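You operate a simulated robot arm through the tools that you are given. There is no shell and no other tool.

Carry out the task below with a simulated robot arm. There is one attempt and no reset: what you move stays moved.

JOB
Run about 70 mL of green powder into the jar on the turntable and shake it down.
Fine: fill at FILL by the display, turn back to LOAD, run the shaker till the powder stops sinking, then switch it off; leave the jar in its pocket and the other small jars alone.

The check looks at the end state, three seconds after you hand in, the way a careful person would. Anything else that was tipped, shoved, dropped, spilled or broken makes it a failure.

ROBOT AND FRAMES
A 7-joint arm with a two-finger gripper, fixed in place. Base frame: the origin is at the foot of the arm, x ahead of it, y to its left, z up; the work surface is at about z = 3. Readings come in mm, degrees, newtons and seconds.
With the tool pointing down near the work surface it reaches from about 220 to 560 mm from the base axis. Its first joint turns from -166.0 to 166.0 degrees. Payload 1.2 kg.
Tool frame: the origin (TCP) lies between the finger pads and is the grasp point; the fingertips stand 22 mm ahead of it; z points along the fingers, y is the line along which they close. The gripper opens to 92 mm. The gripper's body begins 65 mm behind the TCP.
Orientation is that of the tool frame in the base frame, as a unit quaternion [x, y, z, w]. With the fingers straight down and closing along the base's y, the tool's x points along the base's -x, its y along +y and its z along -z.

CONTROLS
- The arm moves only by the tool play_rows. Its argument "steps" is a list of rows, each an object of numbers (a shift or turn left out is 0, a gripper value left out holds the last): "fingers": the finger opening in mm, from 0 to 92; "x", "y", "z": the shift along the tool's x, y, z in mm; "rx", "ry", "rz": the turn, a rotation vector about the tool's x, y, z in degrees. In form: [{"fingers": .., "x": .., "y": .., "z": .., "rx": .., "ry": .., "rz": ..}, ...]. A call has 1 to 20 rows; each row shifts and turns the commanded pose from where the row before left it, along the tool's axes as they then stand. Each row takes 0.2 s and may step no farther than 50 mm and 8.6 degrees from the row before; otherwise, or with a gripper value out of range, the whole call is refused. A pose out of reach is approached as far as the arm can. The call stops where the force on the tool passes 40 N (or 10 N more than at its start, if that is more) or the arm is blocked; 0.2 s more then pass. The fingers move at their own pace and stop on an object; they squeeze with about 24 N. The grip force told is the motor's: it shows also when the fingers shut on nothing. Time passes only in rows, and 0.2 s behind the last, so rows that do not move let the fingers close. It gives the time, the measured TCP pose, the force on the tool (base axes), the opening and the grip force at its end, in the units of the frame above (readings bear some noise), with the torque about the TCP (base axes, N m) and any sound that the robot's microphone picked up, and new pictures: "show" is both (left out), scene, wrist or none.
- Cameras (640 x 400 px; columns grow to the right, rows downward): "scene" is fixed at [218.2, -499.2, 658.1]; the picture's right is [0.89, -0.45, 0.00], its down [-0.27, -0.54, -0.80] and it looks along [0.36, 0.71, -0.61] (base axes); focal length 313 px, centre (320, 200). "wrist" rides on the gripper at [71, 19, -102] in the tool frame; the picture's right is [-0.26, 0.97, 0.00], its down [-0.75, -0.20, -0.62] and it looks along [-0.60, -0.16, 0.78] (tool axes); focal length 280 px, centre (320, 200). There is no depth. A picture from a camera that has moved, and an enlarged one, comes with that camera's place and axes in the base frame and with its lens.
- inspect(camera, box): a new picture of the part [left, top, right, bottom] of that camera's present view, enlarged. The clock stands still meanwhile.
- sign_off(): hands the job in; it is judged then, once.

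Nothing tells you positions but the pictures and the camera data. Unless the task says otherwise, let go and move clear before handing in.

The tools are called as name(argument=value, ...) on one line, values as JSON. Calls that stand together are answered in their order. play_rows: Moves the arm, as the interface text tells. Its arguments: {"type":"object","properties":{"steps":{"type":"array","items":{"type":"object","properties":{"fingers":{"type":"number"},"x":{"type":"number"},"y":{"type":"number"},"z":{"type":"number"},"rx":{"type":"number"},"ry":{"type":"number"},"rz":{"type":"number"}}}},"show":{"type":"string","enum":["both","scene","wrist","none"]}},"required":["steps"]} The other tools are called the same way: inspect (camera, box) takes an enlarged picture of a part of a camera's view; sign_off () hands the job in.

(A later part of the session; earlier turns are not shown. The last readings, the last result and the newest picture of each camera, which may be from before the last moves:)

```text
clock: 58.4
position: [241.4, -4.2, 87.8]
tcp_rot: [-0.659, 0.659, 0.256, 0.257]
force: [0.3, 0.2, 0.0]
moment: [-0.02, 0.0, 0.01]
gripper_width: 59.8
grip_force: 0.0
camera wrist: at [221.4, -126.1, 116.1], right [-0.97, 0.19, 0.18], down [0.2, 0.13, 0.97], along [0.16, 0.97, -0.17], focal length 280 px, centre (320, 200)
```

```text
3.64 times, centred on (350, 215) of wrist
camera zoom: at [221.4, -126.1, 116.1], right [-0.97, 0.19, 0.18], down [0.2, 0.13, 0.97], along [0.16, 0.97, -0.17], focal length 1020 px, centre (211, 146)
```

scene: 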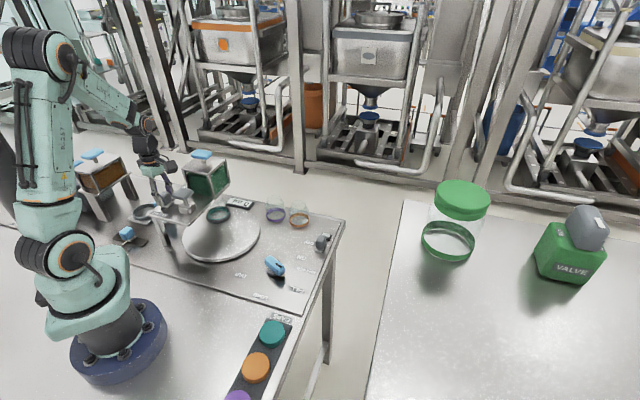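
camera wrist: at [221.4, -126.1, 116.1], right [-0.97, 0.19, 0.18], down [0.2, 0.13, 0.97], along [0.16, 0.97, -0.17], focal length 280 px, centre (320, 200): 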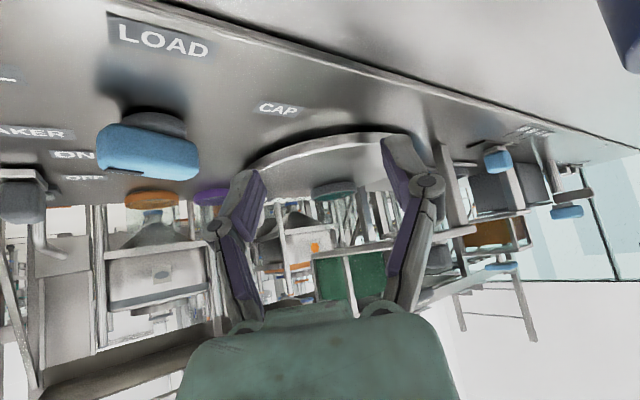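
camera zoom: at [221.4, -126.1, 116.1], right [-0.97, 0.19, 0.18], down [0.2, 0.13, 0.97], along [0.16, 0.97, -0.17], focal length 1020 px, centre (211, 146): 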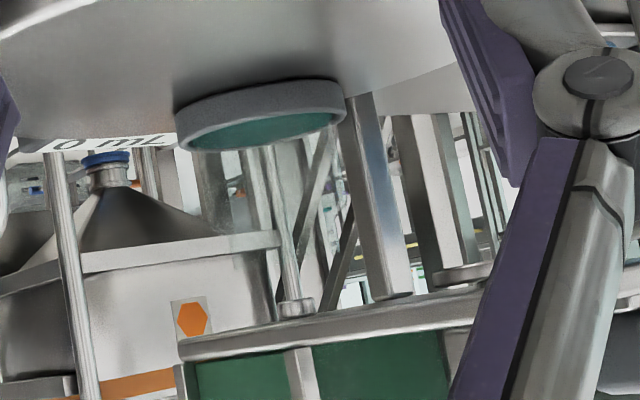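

The jar and spout line up within about 1 mm, so the table angle is close. I don't know whether the index has an exact stop, so with the gate still closed I'll regrip the knob and nudge it further to feel for one.

play_rows(steps=[{"x": -22.5, "z": -24.5}, {"x": -22.5, "z": -24.5}, {"x": -22.5, "z": -24.5}, {"x": -22.5, "z": -24.5}, {"ry": 8.5}, {"ry": 8.5}, {"ry": 8.5}, {"ry": 8.5}, {"ry": 8.5}, {"x": -13.4, "y": -38}, {"x": -13.4, "y": -38}, {"x": -13.4, "y": -38}, {"rz": -6.4}, {"rz": -6.4}, {"rz": -6.3}, {"z": 30}, {"z": 30}, {"z": 30}], show="wrist")

inspect(camera="wrist", box=[220, 20, 420, 180])

```text
clock: 62.2
position: [356.0, 36.7, 131.3]
tcp_rot: [0.815, -0.58, 0.0, -0.001]
force: [0.4, -1.1, 1.2]
moment: [0.01, 0.0, 0.02]
gripper_width: 60.0
grip_force: 0.1
camera wrist: at [360.5, -38.2, 232.7], right [-1.0, -0.07, 0.0], down [-0.05, 0.78, 0.62], along [-0.04, 0.62, -0.78], focal length 280 px, centre (320, 200)
```

wrist: 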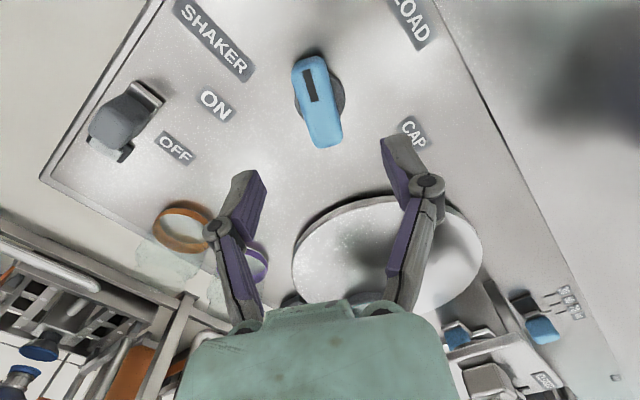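

```text
2.50 times, centred on (320, 100) of wrist
camera zoom: at [360.5, -38.2, 232.7], right [-1.0, -0.07, 0.0], down [-0.05, 0.78, 0.62], along [-0.04, 0.62, -0.78], focal length 701 px, centre (320, 450)
```

zoom: 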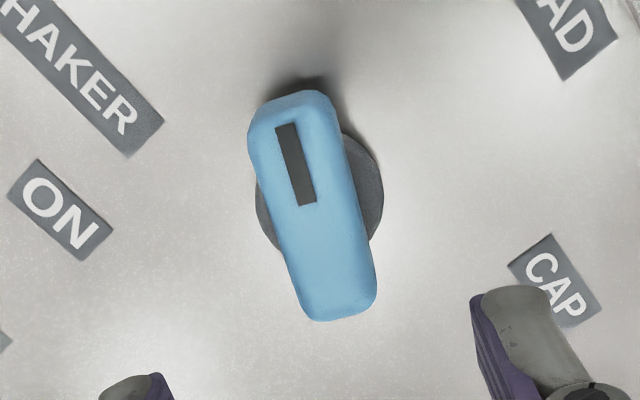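

play_rows(steps=[{"z": 25}, {"z": 25}, {"z": 20}, {"z": 17}, {}, {"fingers": 15}, {}, {}], show="none")

play_rows(steps=[{"rz": -1}, {"rz": -1}], show="none")

play_rows(steps=[{"rz": -1}, {}], show="scene")

```text
clock: 64.0
position: [356.0, 36.2, 45.0]
tcp_rot: [0.814, -0.58, 0.0, 0.0]
force: [0.4, 0.9, 5.9]
moment: [-0.11, -0.04, 0.02]
gripper_width: 24.0
grip_force: 28.1
```

```text
clock: 64.6
position: [357.4, 36.8, 44.4]
tcp_rot: [0.824, -0.567, 0.001, -0.001]
force: [4.2, 3.4, -1.1]
moment: [0.22, -0.01, -0.6]
gripper_width: 23.8
grip_force: 27.7
```

```text
clock: 65.2
position: [355.8, 35.2, 43.2]
tcp_rot: [0.829, -0.559, 0.0, 0.0]
force: [10.5, 2.2, -7.4]
moment: [0.42, -0.14, -0.69]
gripper_width: 24.3
grip_force: 27.8
```

scene: 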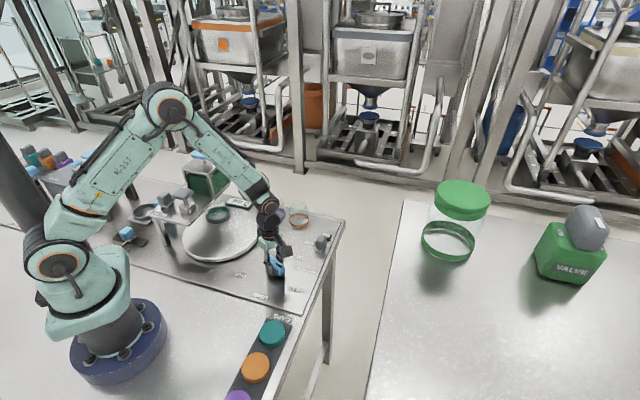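

The torque rises sharply after about 1–2° more, so that's the end stop and the knob is now fully at FILL. I'll relax the twist, release and check the display and jar.

play_rows(steps=[{"rz": 1.5}, {}], show="none")

play_rows(steps=[{"fingers": 60}, {}, {"z": -25}, {"z": -40}, {"z": -45}, {"z": -45}, {"z": -45}, {"z": -45}], show="wrist")

inspect(camera="scene", box=[170, 150, 290, 250])

```text
clock: 65.8
position: [356.4, 36.3, 42.6]
tcp_rot: [0.822, -0.57, 0.002, 0.0]
force: [16.0, 0.8, -9.4]
moment: [0.06, -0.25, -0.15]
gripper_width: 23.8
grip_force: 27.9
```

```text
clock: 67.6
position: [354.3, 36.3, 289.5]
tcp_rot: [0.822, -0.57, 0.0, 0.0]
force: [0.1, -0.2, -0.2]
moment: [0.0, -0.01, 0.01]
gripper_width: 60.1
grip_force: 0.1
camera wrist: at [361.4, -37.3, 391.9], right [-1.0, -0.09, 0.0], down [-0.07, 0.78, 0.62], along [-0.06, 0.62, -0.78], focal length 280 px, centre (320, 200)
```

wrist: 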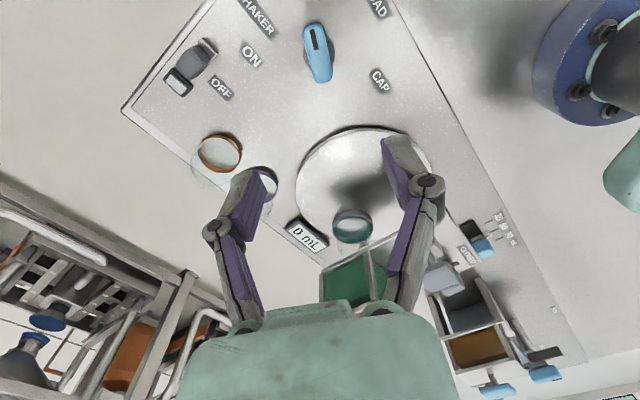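

```text
4.00 times, centred on (230, 200) of scene
camera zoom: at [218.2, -499.2, 658.1], right [0.89, -0.45, 0.0], down [-0.27, -0.54, -0.8], along [0.36, 0.71, -0.61], focal length 1250 px, centre (680, 200)
```

zoom: 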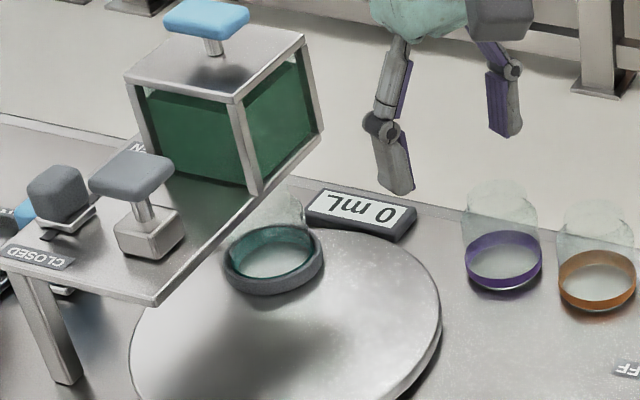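

play_rows(steps=[{"rz": -6.1, "z": -10}, {"rz": -6.1}, {"rz": -6.1}, {"rz": -6.1}, {"x": -39.7, "y": -3.3}, {"x": -39.7, "y": -3.3}, {"x": -39.7, "y": -3.3}, {"x": -39.7, "y": -3.3}, {"x": -39.7, "y": -3.3}, {"x": -39.7, "y": -3.3}, {"x": -39.7, "y": -3.3}, {"x": -39.7, "y": -3.3}, {"z": 30}], show="wrist")

```text
clock: 70.4
position: [148.2, 280.9, 267.8]
tcp_rot: [0.924, -0.383, 0.0, 0.0]
force: [0.7, -0.1, 0.2]
moment: [-0.01, -0.01, -0.02]
gripper_width: 59.8
grip_force: 0.1
camera wrist: at [184.9, 215.6, 371.4], right [-0.87, -0.5, 0.0], down [-0.39, 0.68, 0.62], along [-0.31, 0.54, -0.78], focal length 280 px, centre (320, 200)
```

wrist: 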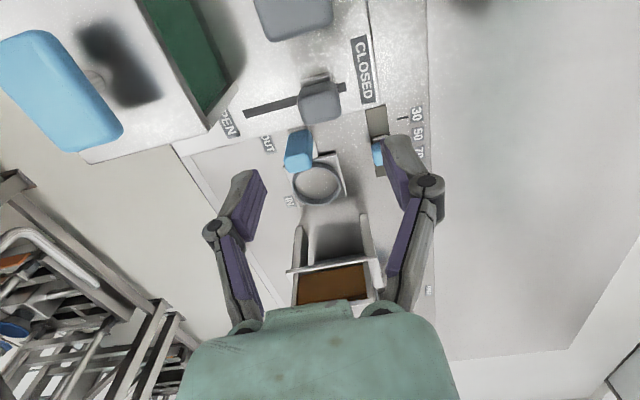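

play_rows(steps=[{"z": 25}, {"z": 25}, {"z": 25}, {"z": 15}, {"z": 10.5}, {"fingers": 20}, {}, {}], show="none")

play_rows(steps=[{"y": -4}, {"y": -4}], show="none")

inspect(camera="scene", box=[150, 150, 290, 250])

```text
clock: 72.2
position: [150.8, 278.3, 169.9]
tcp_rot: [0.923, -0.384, 0.0, -0.002]
force: [9.9, 8.5, 6.2]
moment: [0.15, -0.32, 0.0]
gripper_width: 31.3
grip_force: 28.2
```

```text
clock: 72.8
position: [155.5, 283.3, 167.2]
tcp_rot: [0.924, -0.383, 0.0, 0.0]
force: [1.6, -3.1, 20.6]
moment: [-0.11, -0.06, 0.01]
gripper_width: 31.5
grip_force: 27.9
```

```text
4.00 times, centred on (220, 200) of scene
camera zoom: at [218.2, -499.2, 658.1], right [0.89, -0.45, 0.0], down [-0.27, -0.54, -0.8], along [0.36, 0.71, -0.61], focal length 1250 px, centre (720, 200)
```

zoom: 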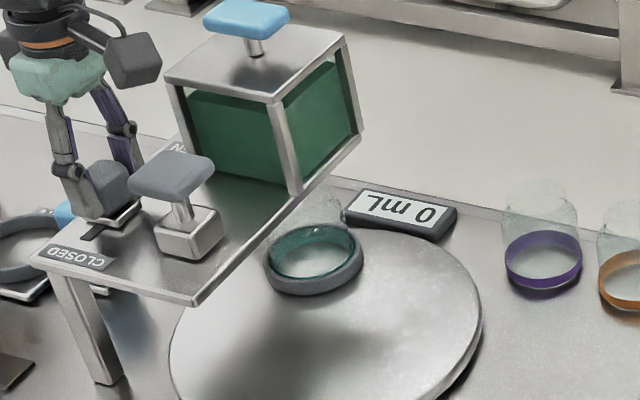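

The gate is about 7 mm open and the display still shows 0. I'll continue opening in small steps, checking the display each time.

play_rows(steps=[{"y": -3, "z": -0.4}, {"y": -3}], show="none")

inspect(camera="scene", box=[200, 170, 280, 230])

```text
clock: 73.4
position: [160.2, 289.8, 168.1]
tcp_rot: [0.923, -0.384, 0.0, 0.0]
force: [5.2, -6.6, 14.3]
moment: [0.22, 0.2, 0.03]
gripper_width: 31.7
grip_force: 29.0
```

```text
6.67 times, centred on (240, 200) of scene
camera zoom: at [218.2, -499.2, 658.1], right [0.89, -0.45, 0.0], down [-0.27, -0.54, -0.8], along [0.36, 0.71, -0.61], focal length 2084 px, centre (853, 200)
```

zoom: 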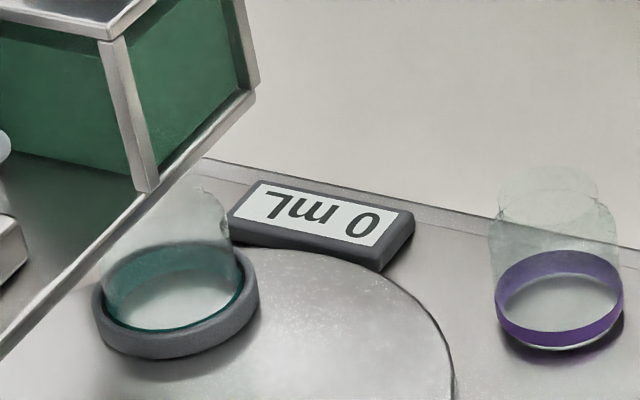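

play_rows(steps=[{"y": -3, "z": -0.2}, {"y": -3}], show="none")

inspect(camera="scene", box=[200, 170, 280, 230])

```text
clock: 74.0
position: [164.7, 293.2, 168.5]
tcp_rot: [0.924, -0.383, 0.001, 0.002]
force: [7.1, -6.8, 2.4]
moment: [0.03, 0.03, 0.0]
gripper_width: 31.6
grip_force: 27.6
```

```text
6.67 times, centred on (240, 200) of scene
camera zoom: at [218.2, -499.2, 658.1], right [0.89, -0.45, 0.0], down [-0.27, -0.54, -0.8], along [0.36, 0.71, -0.61], focal length 2084 px, centre (853, 200)
```

zoom: 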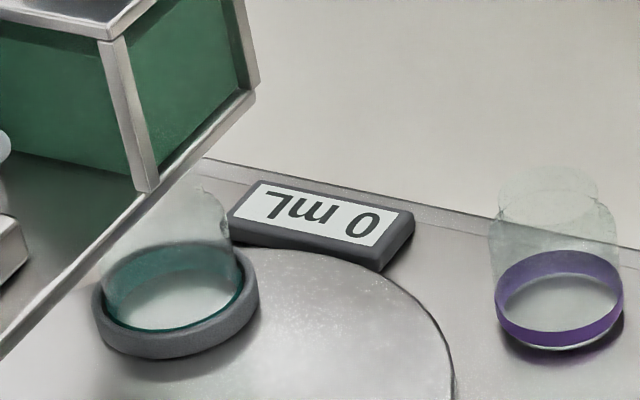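

play_rows(steps=[{"y": -3, "x": 0.3}, {"y": -3}], show="none")

inspect(camera="scene", box=[200, 170, 280, 230])

```text
clock: 74.6
position: [168.7, 298.1, 168.2]
tcp_rot: [0.924, -0.383, 0.0, 0.001]
force: [3.6, -3.5, -7.0]
moment: [-0.29, -0.22, -0.1]
gripper_width: 31.6
grip_force: 27.8
```

```text
6.67 times, centred on (240, 200) of scene
camera zoom: at [218.2, -499.2, 658.1], right [0.89, -0.45, 0.0], down [-0.27, -0.54, -0.8], along [0.36, 0.71, -0.61], focal length 2084 px, centre (853, 200)
```

zoom: 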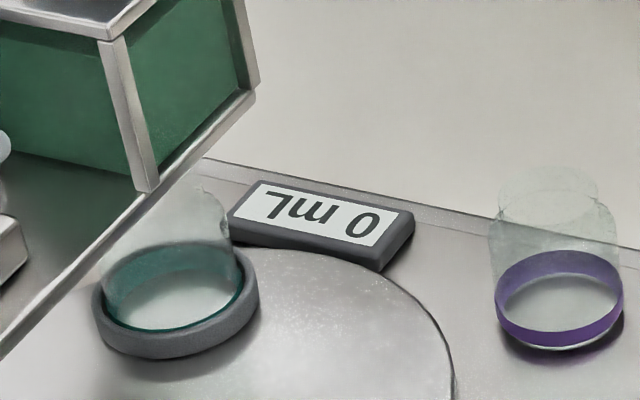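

play_rows(steps=[{"y": -3}, {"y": -3}, {}], show="none")

inspect(camera="scene", box=[200, 170, 280, 230])

```text
clock: 75.4
position: [171.6, 301.0, 168.9]
tcp_rot: [0.924, -0.383, -0.001, 0.001]
force: [0.9, -1.2, -13.4]
moment: [-0.29, -0.16, -0.02]
gripper_width: 31.5
grip_force: 27.8
```

```text
6.67 times, centred on (240, 200) of scene
camera zoom: at [218.2, -499.2, 658.1], right [0.89, -0.45, 0.0], down [-0.27, -0.54, -0.8], along [0.36, 0.71, -0.61], focal length 2084 px, centre (853, 200)
```

zoom: 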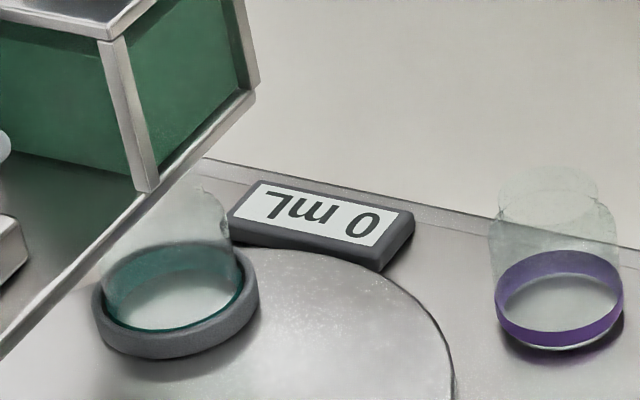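

play_rows(steps=[{"y": -3, "z": 0.3}, {"y": -3}, {}], show="none")

inspect(camera="scene", box=[200, 170, 280, 230])

play_rows(steps=[{"y": -3}, {"y": -3}, {}], show="none")

inspect(camera="scene", box=[200, 170, 280, 230])

```text
clock: 76.2
position: [176.6, 305.7, 169.3]
tcp_rot: [0.924, -0.383, 0.001, -0.001]
force: [2.3, -1.4, 1.7]
moment: [-0.02, -0.02, 0.04]
gripper_width: 31.5
grip_force: 28.1
```

```text
6.67 times, centred on (240, 200) of scene
camera zoom: at [218.2, -499.2, 658.1], right [0.89, -0.45, 0.0], down [-0.27, -0.54, -0.8], along [0.36, 0.71, -0.61], focal length 2084 px, centre (853, 200)
```

zoom: 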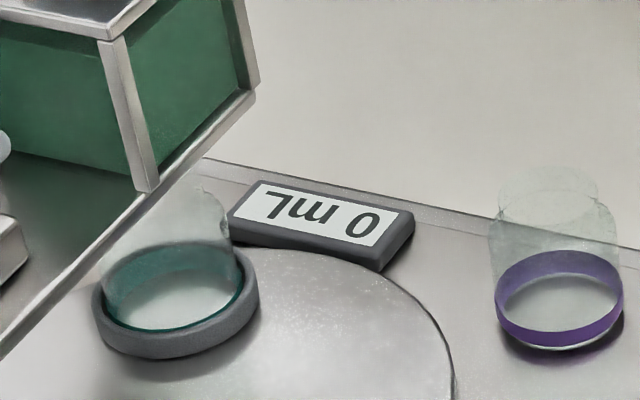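

```text
clock: 77.0
position: [182.1, 311.0, 168.5]
tcp_rot: [0.924, -0.383, 0.001, 0.0]
force: [2.2, -0.8, 10.4]
moment: [0.09, 0.11, 0.01]
gripper_width: 31.6
grip_force: 27.9
```

```text
6.67 times, centred on (240, 200) of scene
camera zoom: at [218.2, -499.2, 658.1], right [0.89, -0.45, 0.0], down [-0.27, -0.54, -0.8], along [0.36, 0.71, -0.61], focal length 2084 px, centre (853, 200)
```

zoom: 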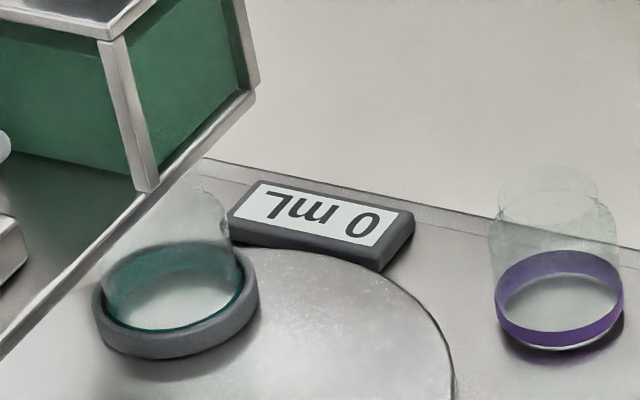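

play_rows(steps=[{"y": -2}, {"y": -2}, {}], show="none")

inspect(camera="scene", box=[200, 170, 280, 230])

play_rows(steps=[{"y": -1.5}, {"y": -1}, {}], show="none")

inspect(camera="scene", box=[200, 170, 280, 230])

```text
clock: 77.8
position: [183.9, 313.2, 168.6]
tcp_rot: [0.924, -0.383, 0.0, 0.0]
force: [0.9, 1.4, 9.8]
moment: [-0.11, -0.13, -0.08]
gripper_width: 31.3
grip_force: 28.2
```

```text
6.67 times, centred on (240, 200) of scene
camera zoom: at [218.2, -499.2, 658.1], right [0.89, -0.45, 0.0], down [-0.27, -0.54, -0.8], along [0.36, 0.71, -0.61], focal length 2084 px, centre (853, 200)
```

zoom: 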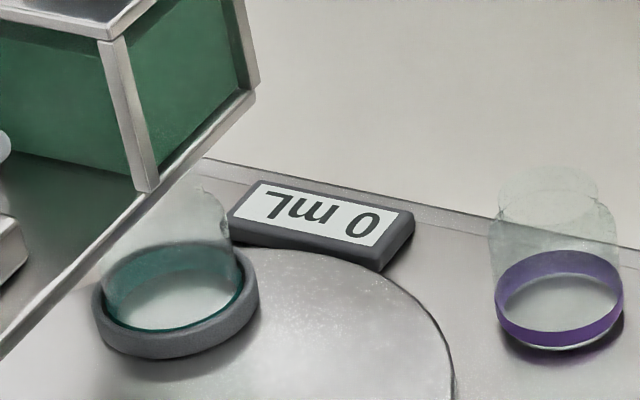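

```text
clock: 78.6
position: [186.7, 315.3, 168.8]
tcp_rot: [0.924, -0.383, 0.0, 0.0]
force: [1.5, 1.7, 10.4]
moment: [0.0, -0.07, 0.03]
gripper_width: 31.4
grip_force: 27.7
```

```text
6.67 times, centred on (240, 200) of scene
camera zoom: at [218.2, -499.2, 658.1], right [0.89, -0.45, 0.0], down [-0.27, -0.54, -0.8], along [0.36, 0.71, -0.61], focal length 2084 px, centre (853, 200)
```

zoom: 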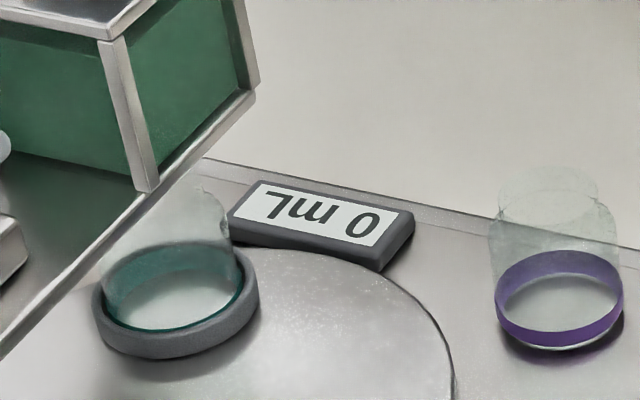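

play_rows(steps=[{"y": -1.5}, {"y": -1.5}, {}], show="wrist")

inspect(camera="scene", box=[130, 140, 280, 240])

inspect(camera="wrist", box=[220, 60, 480, 240])

```text
clock: 79.4
position: [187.4, 316.4, 168.4]
tcp_rot: [0.924, -0.382, 0.0, 0.002]
force: [-12.4, -13.6, 20.4]
moment: [-0.37, 0.28, 0.0]
gripper_width: 31.8
grip_force: 28.0
camera wrist: at [223.4, 251.9, 271.5], right [-0.87, -0.5, 0.0], down [-0.39, 0.68, 0.62], along [-0.31, 0.54, -0.78], focal length 280 px, centre (320, 200)
```

wrist: 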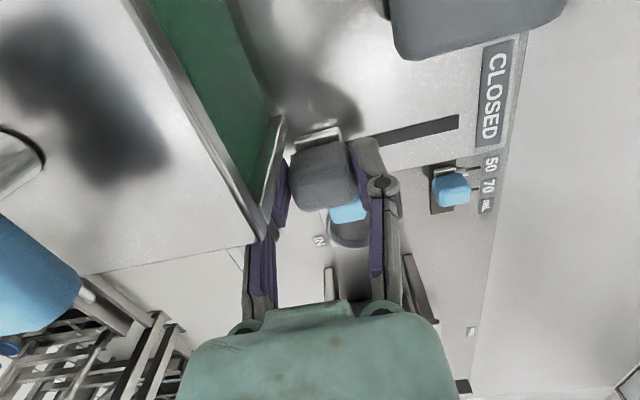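

```text
4.00 times, centred on (205, 190) of scene
camera zoom: at [218.2, -499.2, 658.1], right [0.89, -0.45, 0.0], down [-0.27, -0.54, -0.8], along [0.36, 0.71, -0.61], focal length 1250 px, centre (780, 240)
```

zoom: 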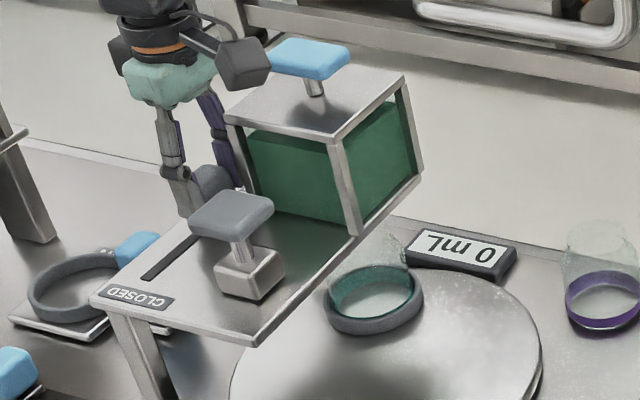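

```text
2.22 times, centred on (350, 150) of wrist
camera zoom: at [223.4, 251.9, 271.5], right [-0.87, -0.5, 0.0], down [-0.39, 0.68, 0.62], along [-0.31, 0.54, -0.78], focal length 623 px, centre (253, 311)
```

zoom: 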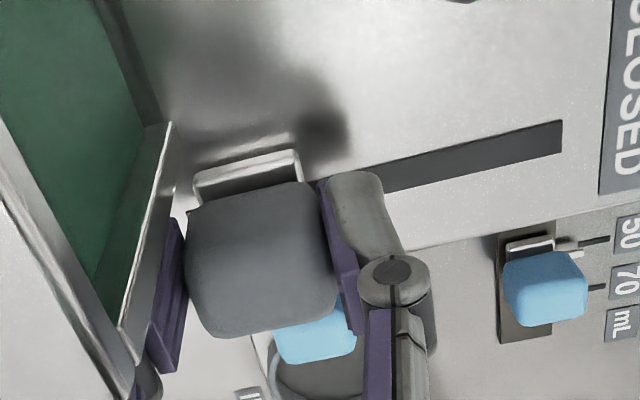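

The lever is now at its hard OPEN stop, but the display still reads 0. I'll wait a few seconds here to rule out a slow or delayed flow.

play_rows(steps=[{"y": 0.8}, {}, {}, {}, {}, {}, {}, {}, {}, {}], show="none")

inspect(camera="scene", box=[200, 170, 280, 230])

inspect(camera="wrist", box=[0, 0, 300, 200])

```text
clock: 81.6
position: [186.7, 316.1, 168.8]
tcp_rot: [0.924, -0.383, -0.001, 0.001]
force: [-10.9, -8.4, 4.0]
moment: [-0.2, 0.22, 0.02]
gripper_width: 31.3
grip_force: 28.4
```

```text
6.67 times, centred on (240, 200) of scene
camera zoom: at [218.2, -499.2, 658.1], right [0.89, -0.45, 0.0], down [-0.27, -0.54, -0.8], along [0.36, 0.71, -0.61], focal length 2084 px, centre (853, 200)
```

zoom: 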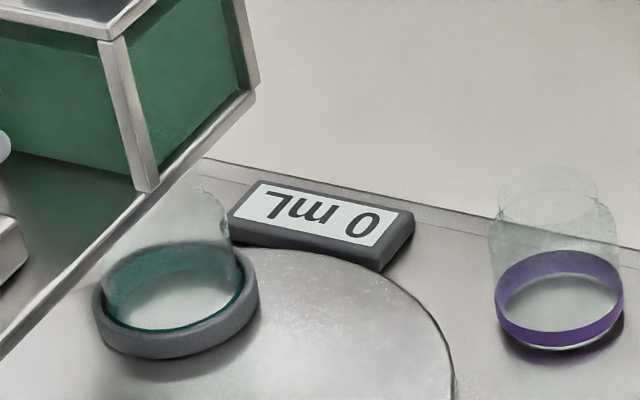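

```text
2.00 times, centred on (150, 100) of wrist
camera zoom: at [223.1, 251.5, 271.2], right [-0.87, -0.5, 0.0], down [-0.39, 0.68, 0.62], along [-0.31, 0.54, -0.78], focal length 561 px, centre (660, 400)
```

zoom: 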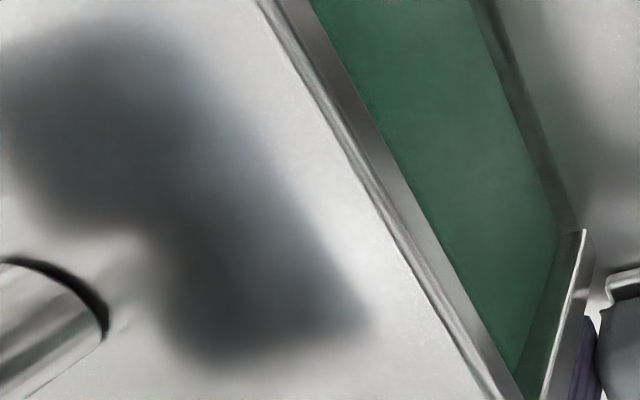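

There's no flow even with the gate fully open at FILL, so some other control must also be involved. I'll close the gate again for safety and look over the hopper and its surroundings from other angles.

play_rows(steps=[{"y": 6}, {"y": 6}, {"y": 6}, {"y": 6}, {"y": 6}, {"y": 6}, {"y": 6}, {"y": 6}, {"y": 3.5}, {"y": -0.8}, {"fingers": 60}, {}, {"z": -30}, {"z": -35}, {"z": -35}, {"z": -30}], show="wrist")

inspect(camera="scene", box=[130, 130, 290, 250])

```text
clock: 85.0
position: [151.1, 280.8, 299.2]
tcp_rot: [0.924, -0.382, -0.001, 0.0]
force: [-0.4, 0.2, -0.1]
moment: [0.01, -0.02, -0.01]
gripper_width: 59.8
grip_force: 0.0
camera wrist: at [186.8, 216.4, 401.6], right [-0.87, -0.5, 0.0], down [-0.39, 0.68, 0.63], along [-0.31, 0.54, -0.78], focal length 280 px, centre (320, 200)
```

wrist: 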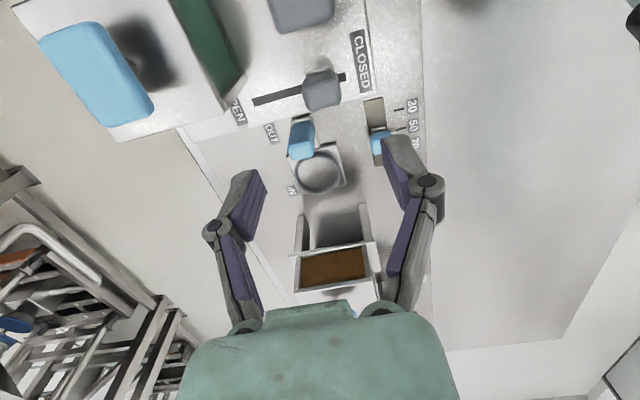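

```text
3.33 times, centred on (210, 190) of scene
camera zoom: at [218.2, -499.2, 658.1], right [0.89, -0.45, 0.0], down [-0.27, -0.54, -0.8], along [0.36, 0.71, -0.61], focal length 1042 px, centre (687, 233)
```

zoom: 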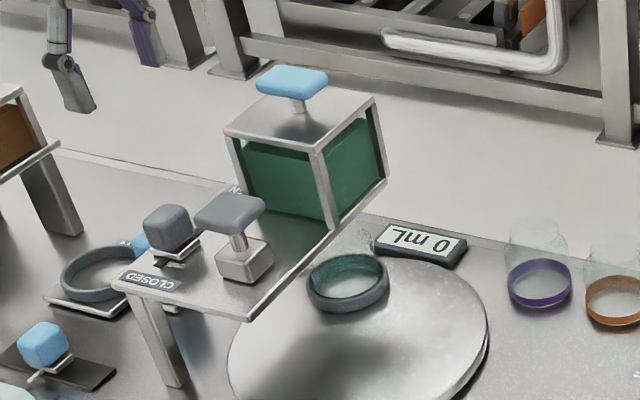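

inspect(camera="wrist", box=[240, 90, 440, 310])

inspect(camera="wrist", box=[20, 0, 260, 160])

inspect(camera="scene", box=[30, 130, 190, 270])

```text
1.82 times, centred on (340, 200) of wrist
camera zoom: at [186.8, 216.4, 401.6], right [-0.87, -0.5, 0.0], down [-0.39, 0.68, 0.63], along [-0.31, 0.54, -0.78], focal length 510 px, centre (284, 200)
```

zoom: 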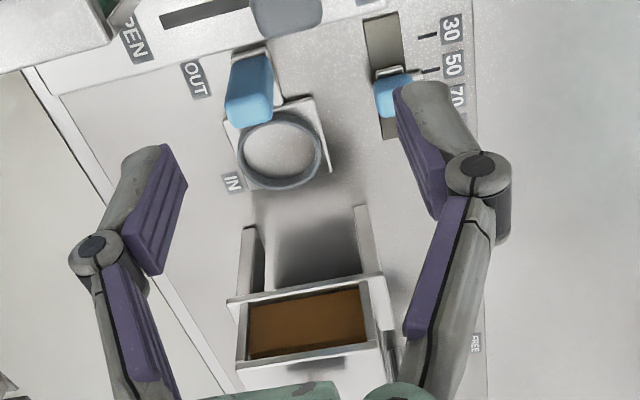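

```text
2.50 times, centred on (140, 80) of wrist
camera zoom: at [186.8, 216.4, 401.6], right [-0.87, -0.5, 0.0], down [-0.39, 0.68, 0.63], along [-0.31, 0.54, -0.78], focal length 701 px, centre (770, 500)
```

zoom: 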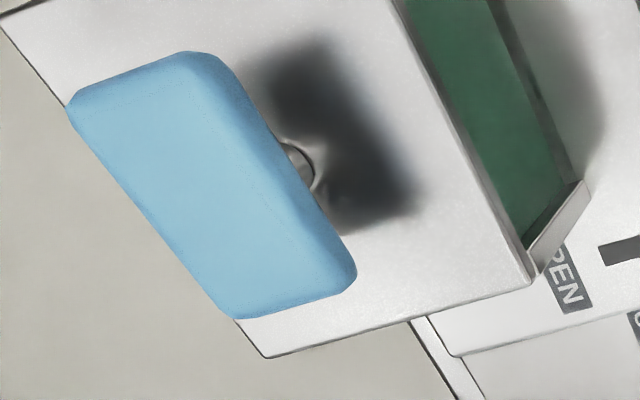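

```text
2.86 times, centred on (110, 200) of scene
camera zoom: at [218.2, -499.2, 658.1], right [0.89, -0.45, 0.0], down [-0.27, -0.54, -0.8], along [0.36, 0.71, -0.61], focal length 893 px, centre (920, 200)
```

zoom: 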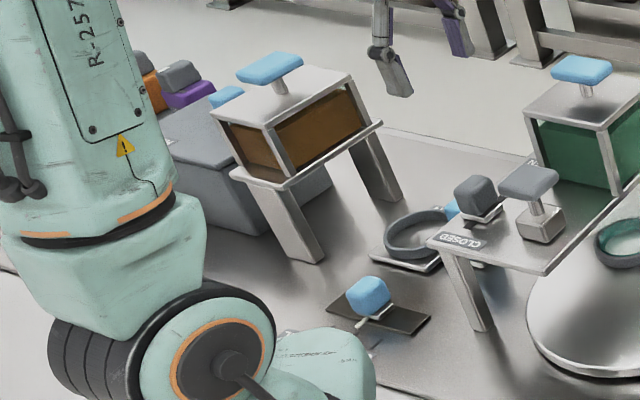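

The ring slide and mL scale clearly belong to the orange station. The blue T-handle on the green hopper may be a press plunger, so with the gate closed I'll touch it gently from above with closed fingers and see whether it has travel.

play_rows(steps=[{"z": -30, "fingers": 0}, {"x": 21.3, "y": -33.4}, {"x": 21.3, "y": -33.4}, {"x": 21.3, "y": -33.4}, {"z": 20}, {}], show="both")

inspect(camera="wrist", box=[200, 0, 440, 160])

inspect(camera="scene", box=[130, 100, 290, 230])

```text
clock: 86.4
position: [266.3, 306.2, 308.7]
tcp_rot: [0.924, -0.382, 0.0, 0.0]
force: [-0.7, 0.2, 0.0]
moment: [0.02, -0.01, -0.02]
gripper_width: 0.0
grip_force: 24.2
camera wrist: at [302.9, 241.1, 411.4], right [-0.87, -0.5, 0.0], down [-0.39, 0.68, 0.62], along [-0.31, 0.54, -0.78], focal length 280 px, centre (320, 200)
```

scene: 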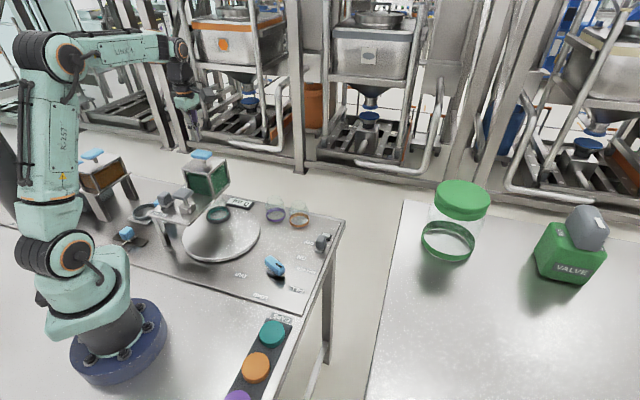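
wrist: 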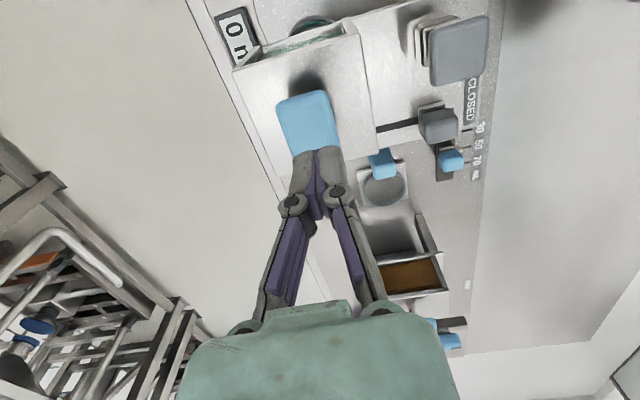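

```text
2.50 times, centred on (320, 80) of wrist
camera zoom: at [302.9, 241.1, 411.4], right [-0.87, -0.5, 0.0], down [-0.39, 0.68, 0.62], along [-0.31, 0.54, -0.78], focal length 701 px, centre (320, 500)
```

zoom: 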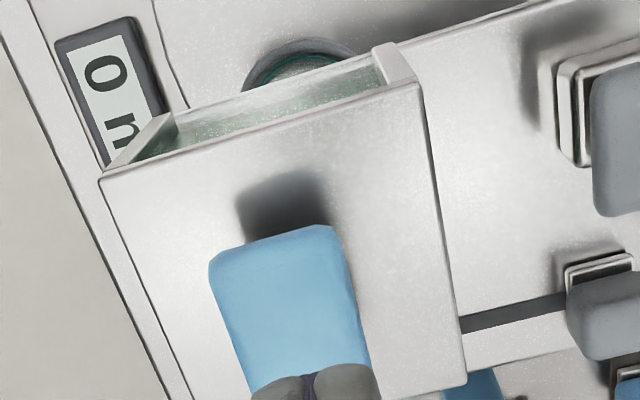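

```text
3.08 times, centred on (210, 165) of scene
camera zoom: at [218.2, -499.2, 658.1], right [0.89, -0.45, 0.0], down [-0.27, -0.54, -0.8], along [0.36, 0.71, -0.61], focal length 962 px, centre (658, 308)
```

zoom: 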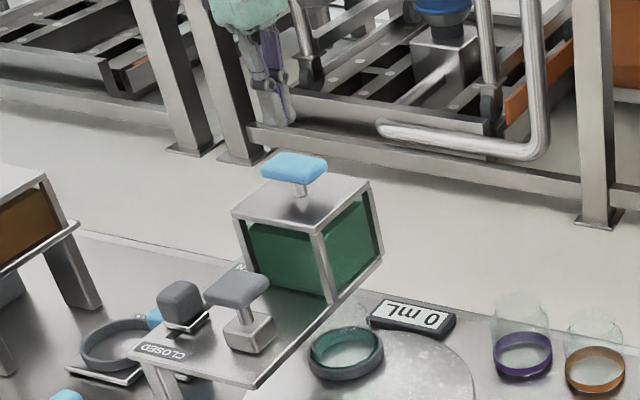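

I'm above the T-handle, whose centre I estimate at (271, 307). I'll lower slowly until contact and watch the force.

play_rows(steps=[{"x": 2, "y": -3, "z": 15}, {"z": 10}, {"z": 3}, {"z": 3}, {"z": 2}, {"z": 2}, {"z": 2}, {"z": 2}], show="none")

```text
clock: 88.2
position: [271.7, 306.4, 268.8]
tcp_rot: [0.924, -0.383, 0.0, 0.0]
force: [0.9, -0.1, 0.2]
moment: [0.01, -0.03, 0.01]
gripper_width: 0.1
grip_force: 23.9
```

play_rows(steps=[{"z": 1.5}, {"z": 1.5}, {"z": 1.5}], show="none")

play_rows(steps=[{"z": 1.5}, {"z": 1.5}], show="none")

```text
clock: 89.0
position: [271.8, 307.8, 265.3]
tcp_rot: [0.924, -0.383, 0.001, -0.001]
force: [0.5, -0.5, 2.1]
moment: [-0.03, 0.05, 0.0]
gripper_width: 6.1
grip_force: 27.8
```

```text
clock: 89.6
position: [271.1, 307.2, 261.8]
tcp_rot: [0.924, -0.383, 0.0, -0.001]
force: [1.0, -0.2, 2.5]
moment: [-0.03, -0.03, -0.01]
gripper_width: 6.0
grip_force: 27.6
```

inspect(camera="wrist", box=[200, 0, 440, 200])

inspect(camera="scene", box=[150, 110, 290, 230])

```text
2.00 times, centred on (320, 100) of wrist
camera zoom: at [306.8, 242.4, 364.8], right [-0.87, -0.5, 0.0], down [-0.39, 0.68, 0.63], along [-0.31, 0.54, -0.78], focal length 561 px, centre (320, 400)
```

zoom: 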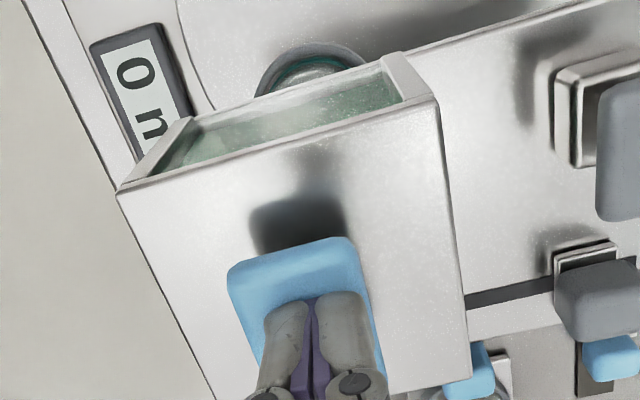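

```text
3.33 times, centred on (220, 170) of scene
camera zoom: at [218.2, -499.2, 658.1], right [0.89, -0.45, 0.0], down [-0.27, -0.54, -0.8], along [0.36, 0.71, -0.61], focal length 1042 px, centre (653, 300)
```

zoom: 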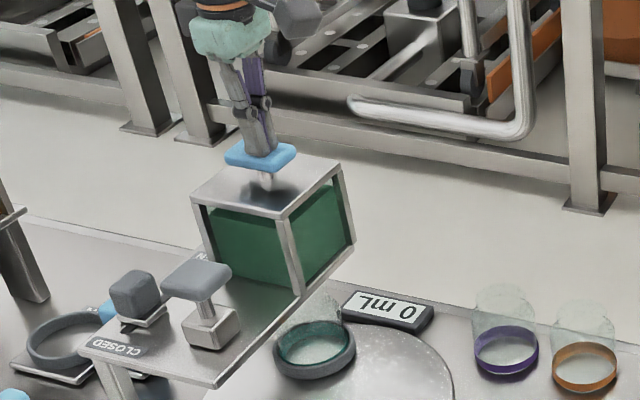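

The handle moves down under only 2–3 N, so it's a spring plunger and not a fixed grip. The gate is still closed, so I'll press further to find its full travel.

play_rows(steps=[{"z": 2}, {"z": 2}, {"z": 2}], show="none")

play_rows(steps=[{"z": 2}, {"z": 2}], show="scene")

inspect(camera="scene", box=[150, 110, 290, 230])

```text
clock: 90.4
position: [270.6, 306.8, 255.4]
tcp_rot: [0.924, -0.383, 0.001, 0.0]
force: [0.0, 0.2, 4.6]
moment: [0.01, -0.06, -0.02]
gripper_width: 6.1
grip_force: 28.2
heard: click
```

```text
clock: 91.0
position: [269.9, 306.3, 253.3]
tcp_rot: [0.924, -0.382, 0.001, -0.001]
force: [-7.9, -6.9, 37.4]
moment: [-0.14, 0.18, -0.05]
gripper_width: 6.0
grip_force: 28.1
```

scene: 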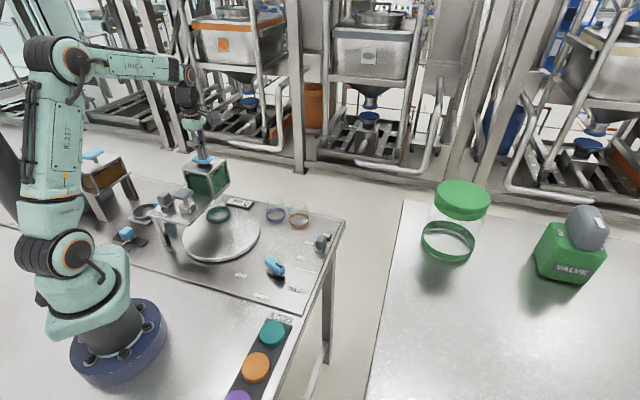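

```text
3.33 times, centred on (220, 170) of scene
camera zoom: at [218.2, -499.2, 658.1], right [0.89, -0.45, 0.0], down [-0.27, -0.54, -0.8], along [0.36, 0.71, -0.61], focal length 1042 px, centre (653, 300)
```

zoom: 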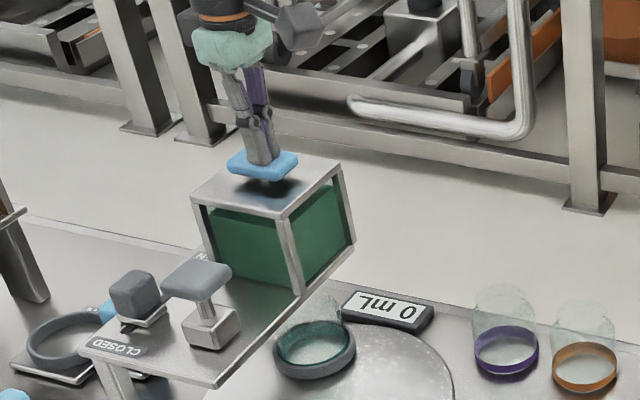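

I heard a click at the bottom of the stroke, and the display still shows 0 with the gate closed. I'll lift off and see whether the plunger springs back.

play_rows(steps=[{"z": -3}, {"z": -5}, {"z": -10}, {"z": -20}, {"z": -30}], show="none")

inspect(camera="scene", box=[150, 110, 290, 230])

inspect(camera="wrist", box=[200, 0, 440, 200])

```text
clock: 92.2
position: [271.2, 308.0, 320.2]
tcp_rot: [0.924, -0.382, 0.0, 0.002]
force: [-0.1, -0.2, 1.1]
moment: [0.0, 0.01, 0.0]
gripper_width: 0.3
grip_force: 28.4
```

```text
3.33 times, centred on (220, 170) of scene
camera zoom: at [218.2, -499.2, 658.1], right [0.89, -0.45, 0.0], down [-0.27, -0.54, -0.8], along [0.36, 0.71, -0.61], focal length 1042 px, centre (653, 300)
```

zoom: 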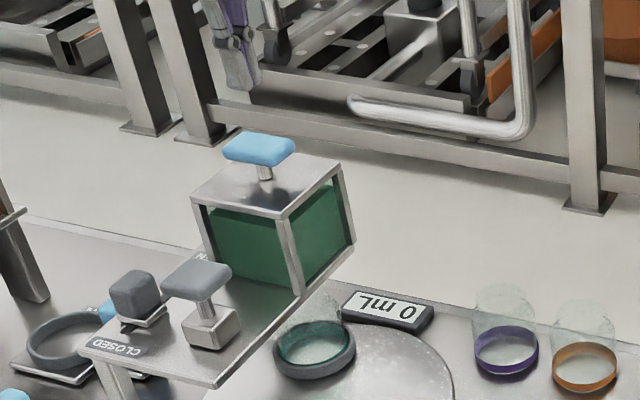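

```text
2.00 times, centred on (320, 100) of wrist
camera zoom: at [306.8, 242.1, 422.6], right [-0.87, -0.5, 0.0], down [-0.39, 0.68, 0.62], along [-0.31, 0.54, -0.78], focal length 561 px, centre (320, 400)
```

zoom: 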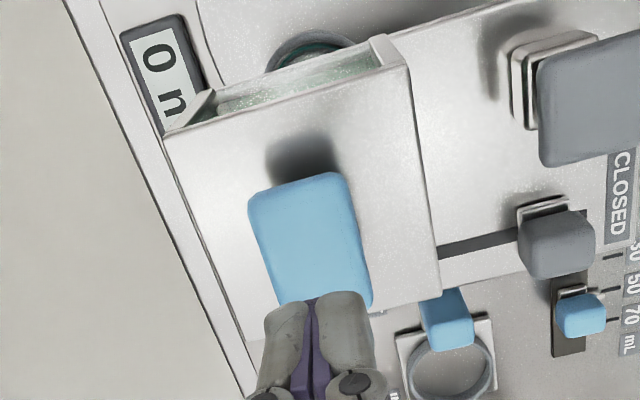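

The plunger springs back, so it's a push-to-dispense stroke. That explains why the gate alone gave nothing. I'll return to the lever and open the gate, watching the display as I go.

play_rows(steps=[{"x": -22.4, "y": 35.1}, {"x": -22.4, "y": 35.1, "fingers": 60}, {"x": -22.4, "y": 35.1}, {"z": 30}, {"z": 25}, {}], show="wrist")

```text
clock: 93.6
position: [148.6, 280.1, 264.5]
tcp_rot: [0.924, -0.383, 0.0, 0.0]
force: [0.3, 0.6, -0.6]
moment: [-0.01, -0.02, -0.02]
gripper_width: 59.9
grip_force: 0.2
camera wrist: at [185.8, 214.9, 367.5], right [-0.87, -0.5, 0.0], down [-0.39, 0.68, 0.63], along [-0.31, 0.54, -0.78], focal length 280 px, centre (320, 200)
```

wrist: 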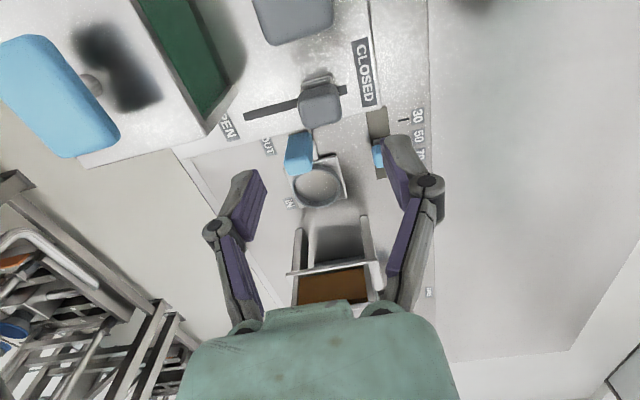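

play_rows(steps=[{"z": 25}, {"z": 25}, {"z": 25}, {"z": 15}, {"z": 6.5}, {"fingers": 20}, {}, {}], show="none")

play_rows(steps=[{"y": -4}, {"y": -4}, {"y": -4}], show="none")

inspect(camera="scene", box=[200, 170, 280, 230])

```text
clock: 95.4
position: [149.1, 280.5, 168.6]
tcp_rot: [0.923, -0.384, 0.001, -0.002]
force: [10.7, 9.7, 4.2]
moment: [0.41, -0.1, -0.01]
gripper_width: 31.4
grip_force: 27.6
```

```text
clock: 96.2
position: [156.9, 287.8, 168.8]
tcp_rot: [0.924, -0.382, -0.001, 0.0]
force: [-0.5, 1.1, 14.4]
moment: [0.07, 0.14, 0.08]
gripper_width: 31.6
grip_force: 28.1
```

```text
6.67 times, centred on (240, 200) of scene
camera zoom: at [218.2, -499.2, 658.1], right [0.89, -0.45, 0.0], down [-0.27, -0.54, -0.8], along [0.36, 0.71, -0.61], focal length 2084 px, centre (853, 200)
```

zoom: 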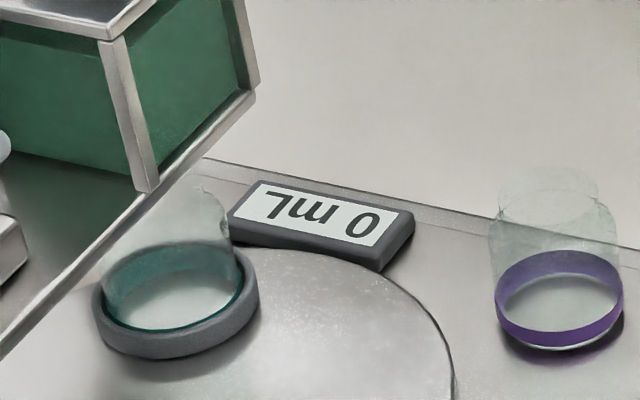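

play_rows(steps=[{"y": -4, "z": -0.2}, {"y": -4}], show="none")

inspect(camera="scene", box=[200, 170, 280, 230])

```text
clock: 96.8
position: [162.8, 295.9, 167.2]
tcp_rot: [0.924, -0.383, 0.001, -0.001]
force: [0.3, 0.2, 17.4]
moment: [-0.06, -0.16, -0.01]
gripper_width: 31.7
grip_force: 27.8
```

```text
6.67 times, centred on (240, 200) of scene
camera zoom: at [218.2, -499.2, 658.1], right [0.89, -0.45, 0.0], down [-0.27, -0.54, -0.8], along [0.36, 0.71, -0.61], focal length 2084 px, centre (853, 200)
```

zoom: 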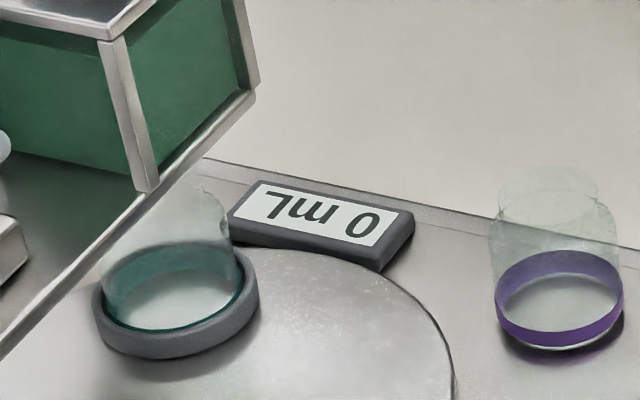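

play_rows(steps=[{"y": -4, "z": -0.3}, {"y": -4}], show="none")

inspect(camera="scene", box=[200, 170, 280, 230])

play_rows(steps=[{"y": -4}, {"y": -4}], show="none")

inspect(camera="scene", box=[200, 170, 280, 230])

```text
clock: 97.4
position: [168.8, 300.2, 169.3]
tcp_rot: [0.924, -0.382, 0.0, 0.0]
force: [-0.1, 0.2, 17.6]
moment: [-0.11, -0.04, 0.03]
gripper_width: 31.7
grip_force: 27.4
```

```text
6.67 times, centred on (240, 200) of scene
camera zoom: at [218.2, -499.2, 658.1], right [0.89, -0.45, 0.0], down [-0.27, -0.54, -0.8], along [0.36, 0.71, -0.61], focal length 2084 px, centre (853, 200)
```

zoom: 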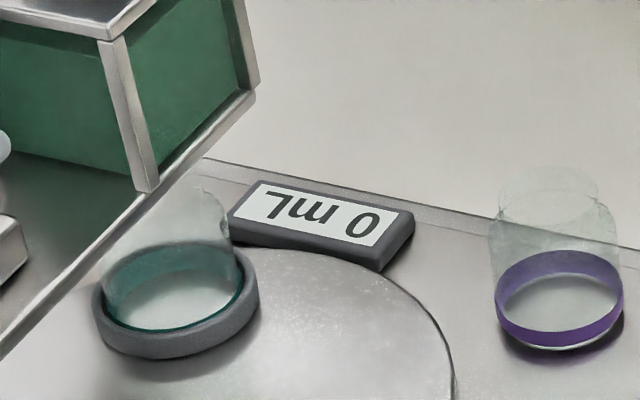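

```text
clock: 98.0
position: [174.2, 306.2, 169.1]
tcp_rot: [0.924, -0.383, 0.0, 0.0]
force: [-0.4, 0.7, 14.0]
moment: [0.1, 0.04, -0.06]
gripper_width: 31.7
grip_force: 28.2
```

```text
6.67 times, centred on (240, 200) of scene
camera zoom: at [218.2, -499.2, 658.1], right [0.89, -0.45, 0.0], down [-0.27, -0.54, -0.8], along [0.36, 0.71, -0.61], focal length 2084 px, centre (853, 200)
```

zoom: 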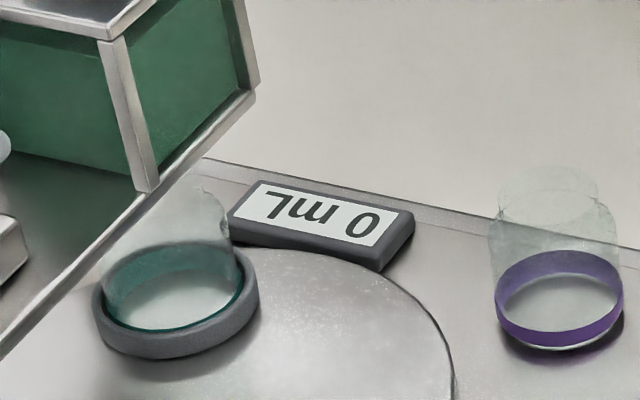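

play_rows(steps=[{"y": -4}, {"y": -4}, {"y": -4}, {}], show="none")

inspect(camera="scene", box=[200, 170, 280, 230])

play_rows(steps=[{"y": -2.5}, {"y": -1.5}, {}], show="none")

inspect(camera="scene", box=[200, 170, 280, 230])

```text
clock: 99.0
position: [182.6, 314.1, 168.7]
tcp_rot: [0.924, -0.383, 0.0, 0.001]
force: [-1.1, 2.1, -4.0]
moment: [-0.07, 0.05, 0.06]
gripper_width: 31.4
grip_force: 28.4
```

```text
6.67 times, centred on (240, 200) of scene
camera zoom: at [218.2, -499.2, 658.1], right [0.89, -0.45, 0.0], down [-0.27, -0.54, -0.8], along [0.36, 0.71, -0.61], focal length 2084 px, centre (853, 200)
```

zoom: 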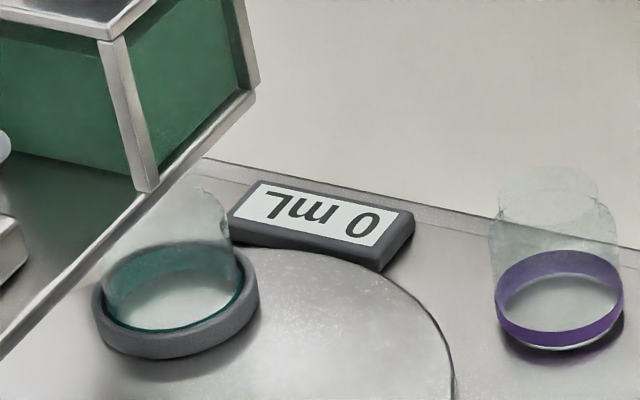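

```text
clock: 99.8
position: [185.7, 316.4, 168.4]
tcp_rot: [0.924, -0.383, 0.0, 0.001]
force: [-3.7, 1.4, -12.5]
moment: [0.03, 0.09, -0.08]
gripper_width: 31.3
grip_force: 27.6
```

```text
6.67 times, centred on (240, 200) of scene
camera zoom: at [218.2, -499.2, 658.1], right [0.89, -0.45, 0.0], down [-0.27, -0.54, -0.8], along [0.36, 0.71, -0.61], focal length 2084 px, centre (853, 200)
```

zoom: 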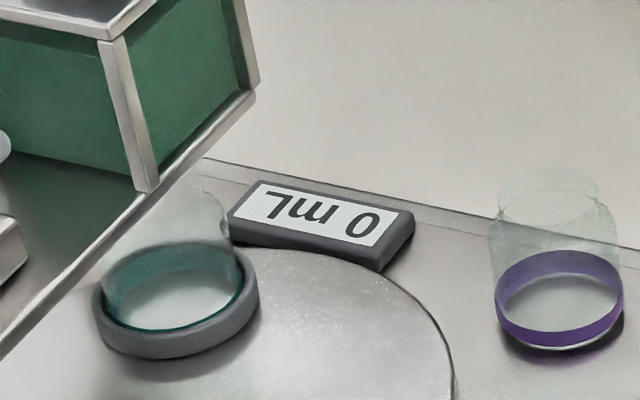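

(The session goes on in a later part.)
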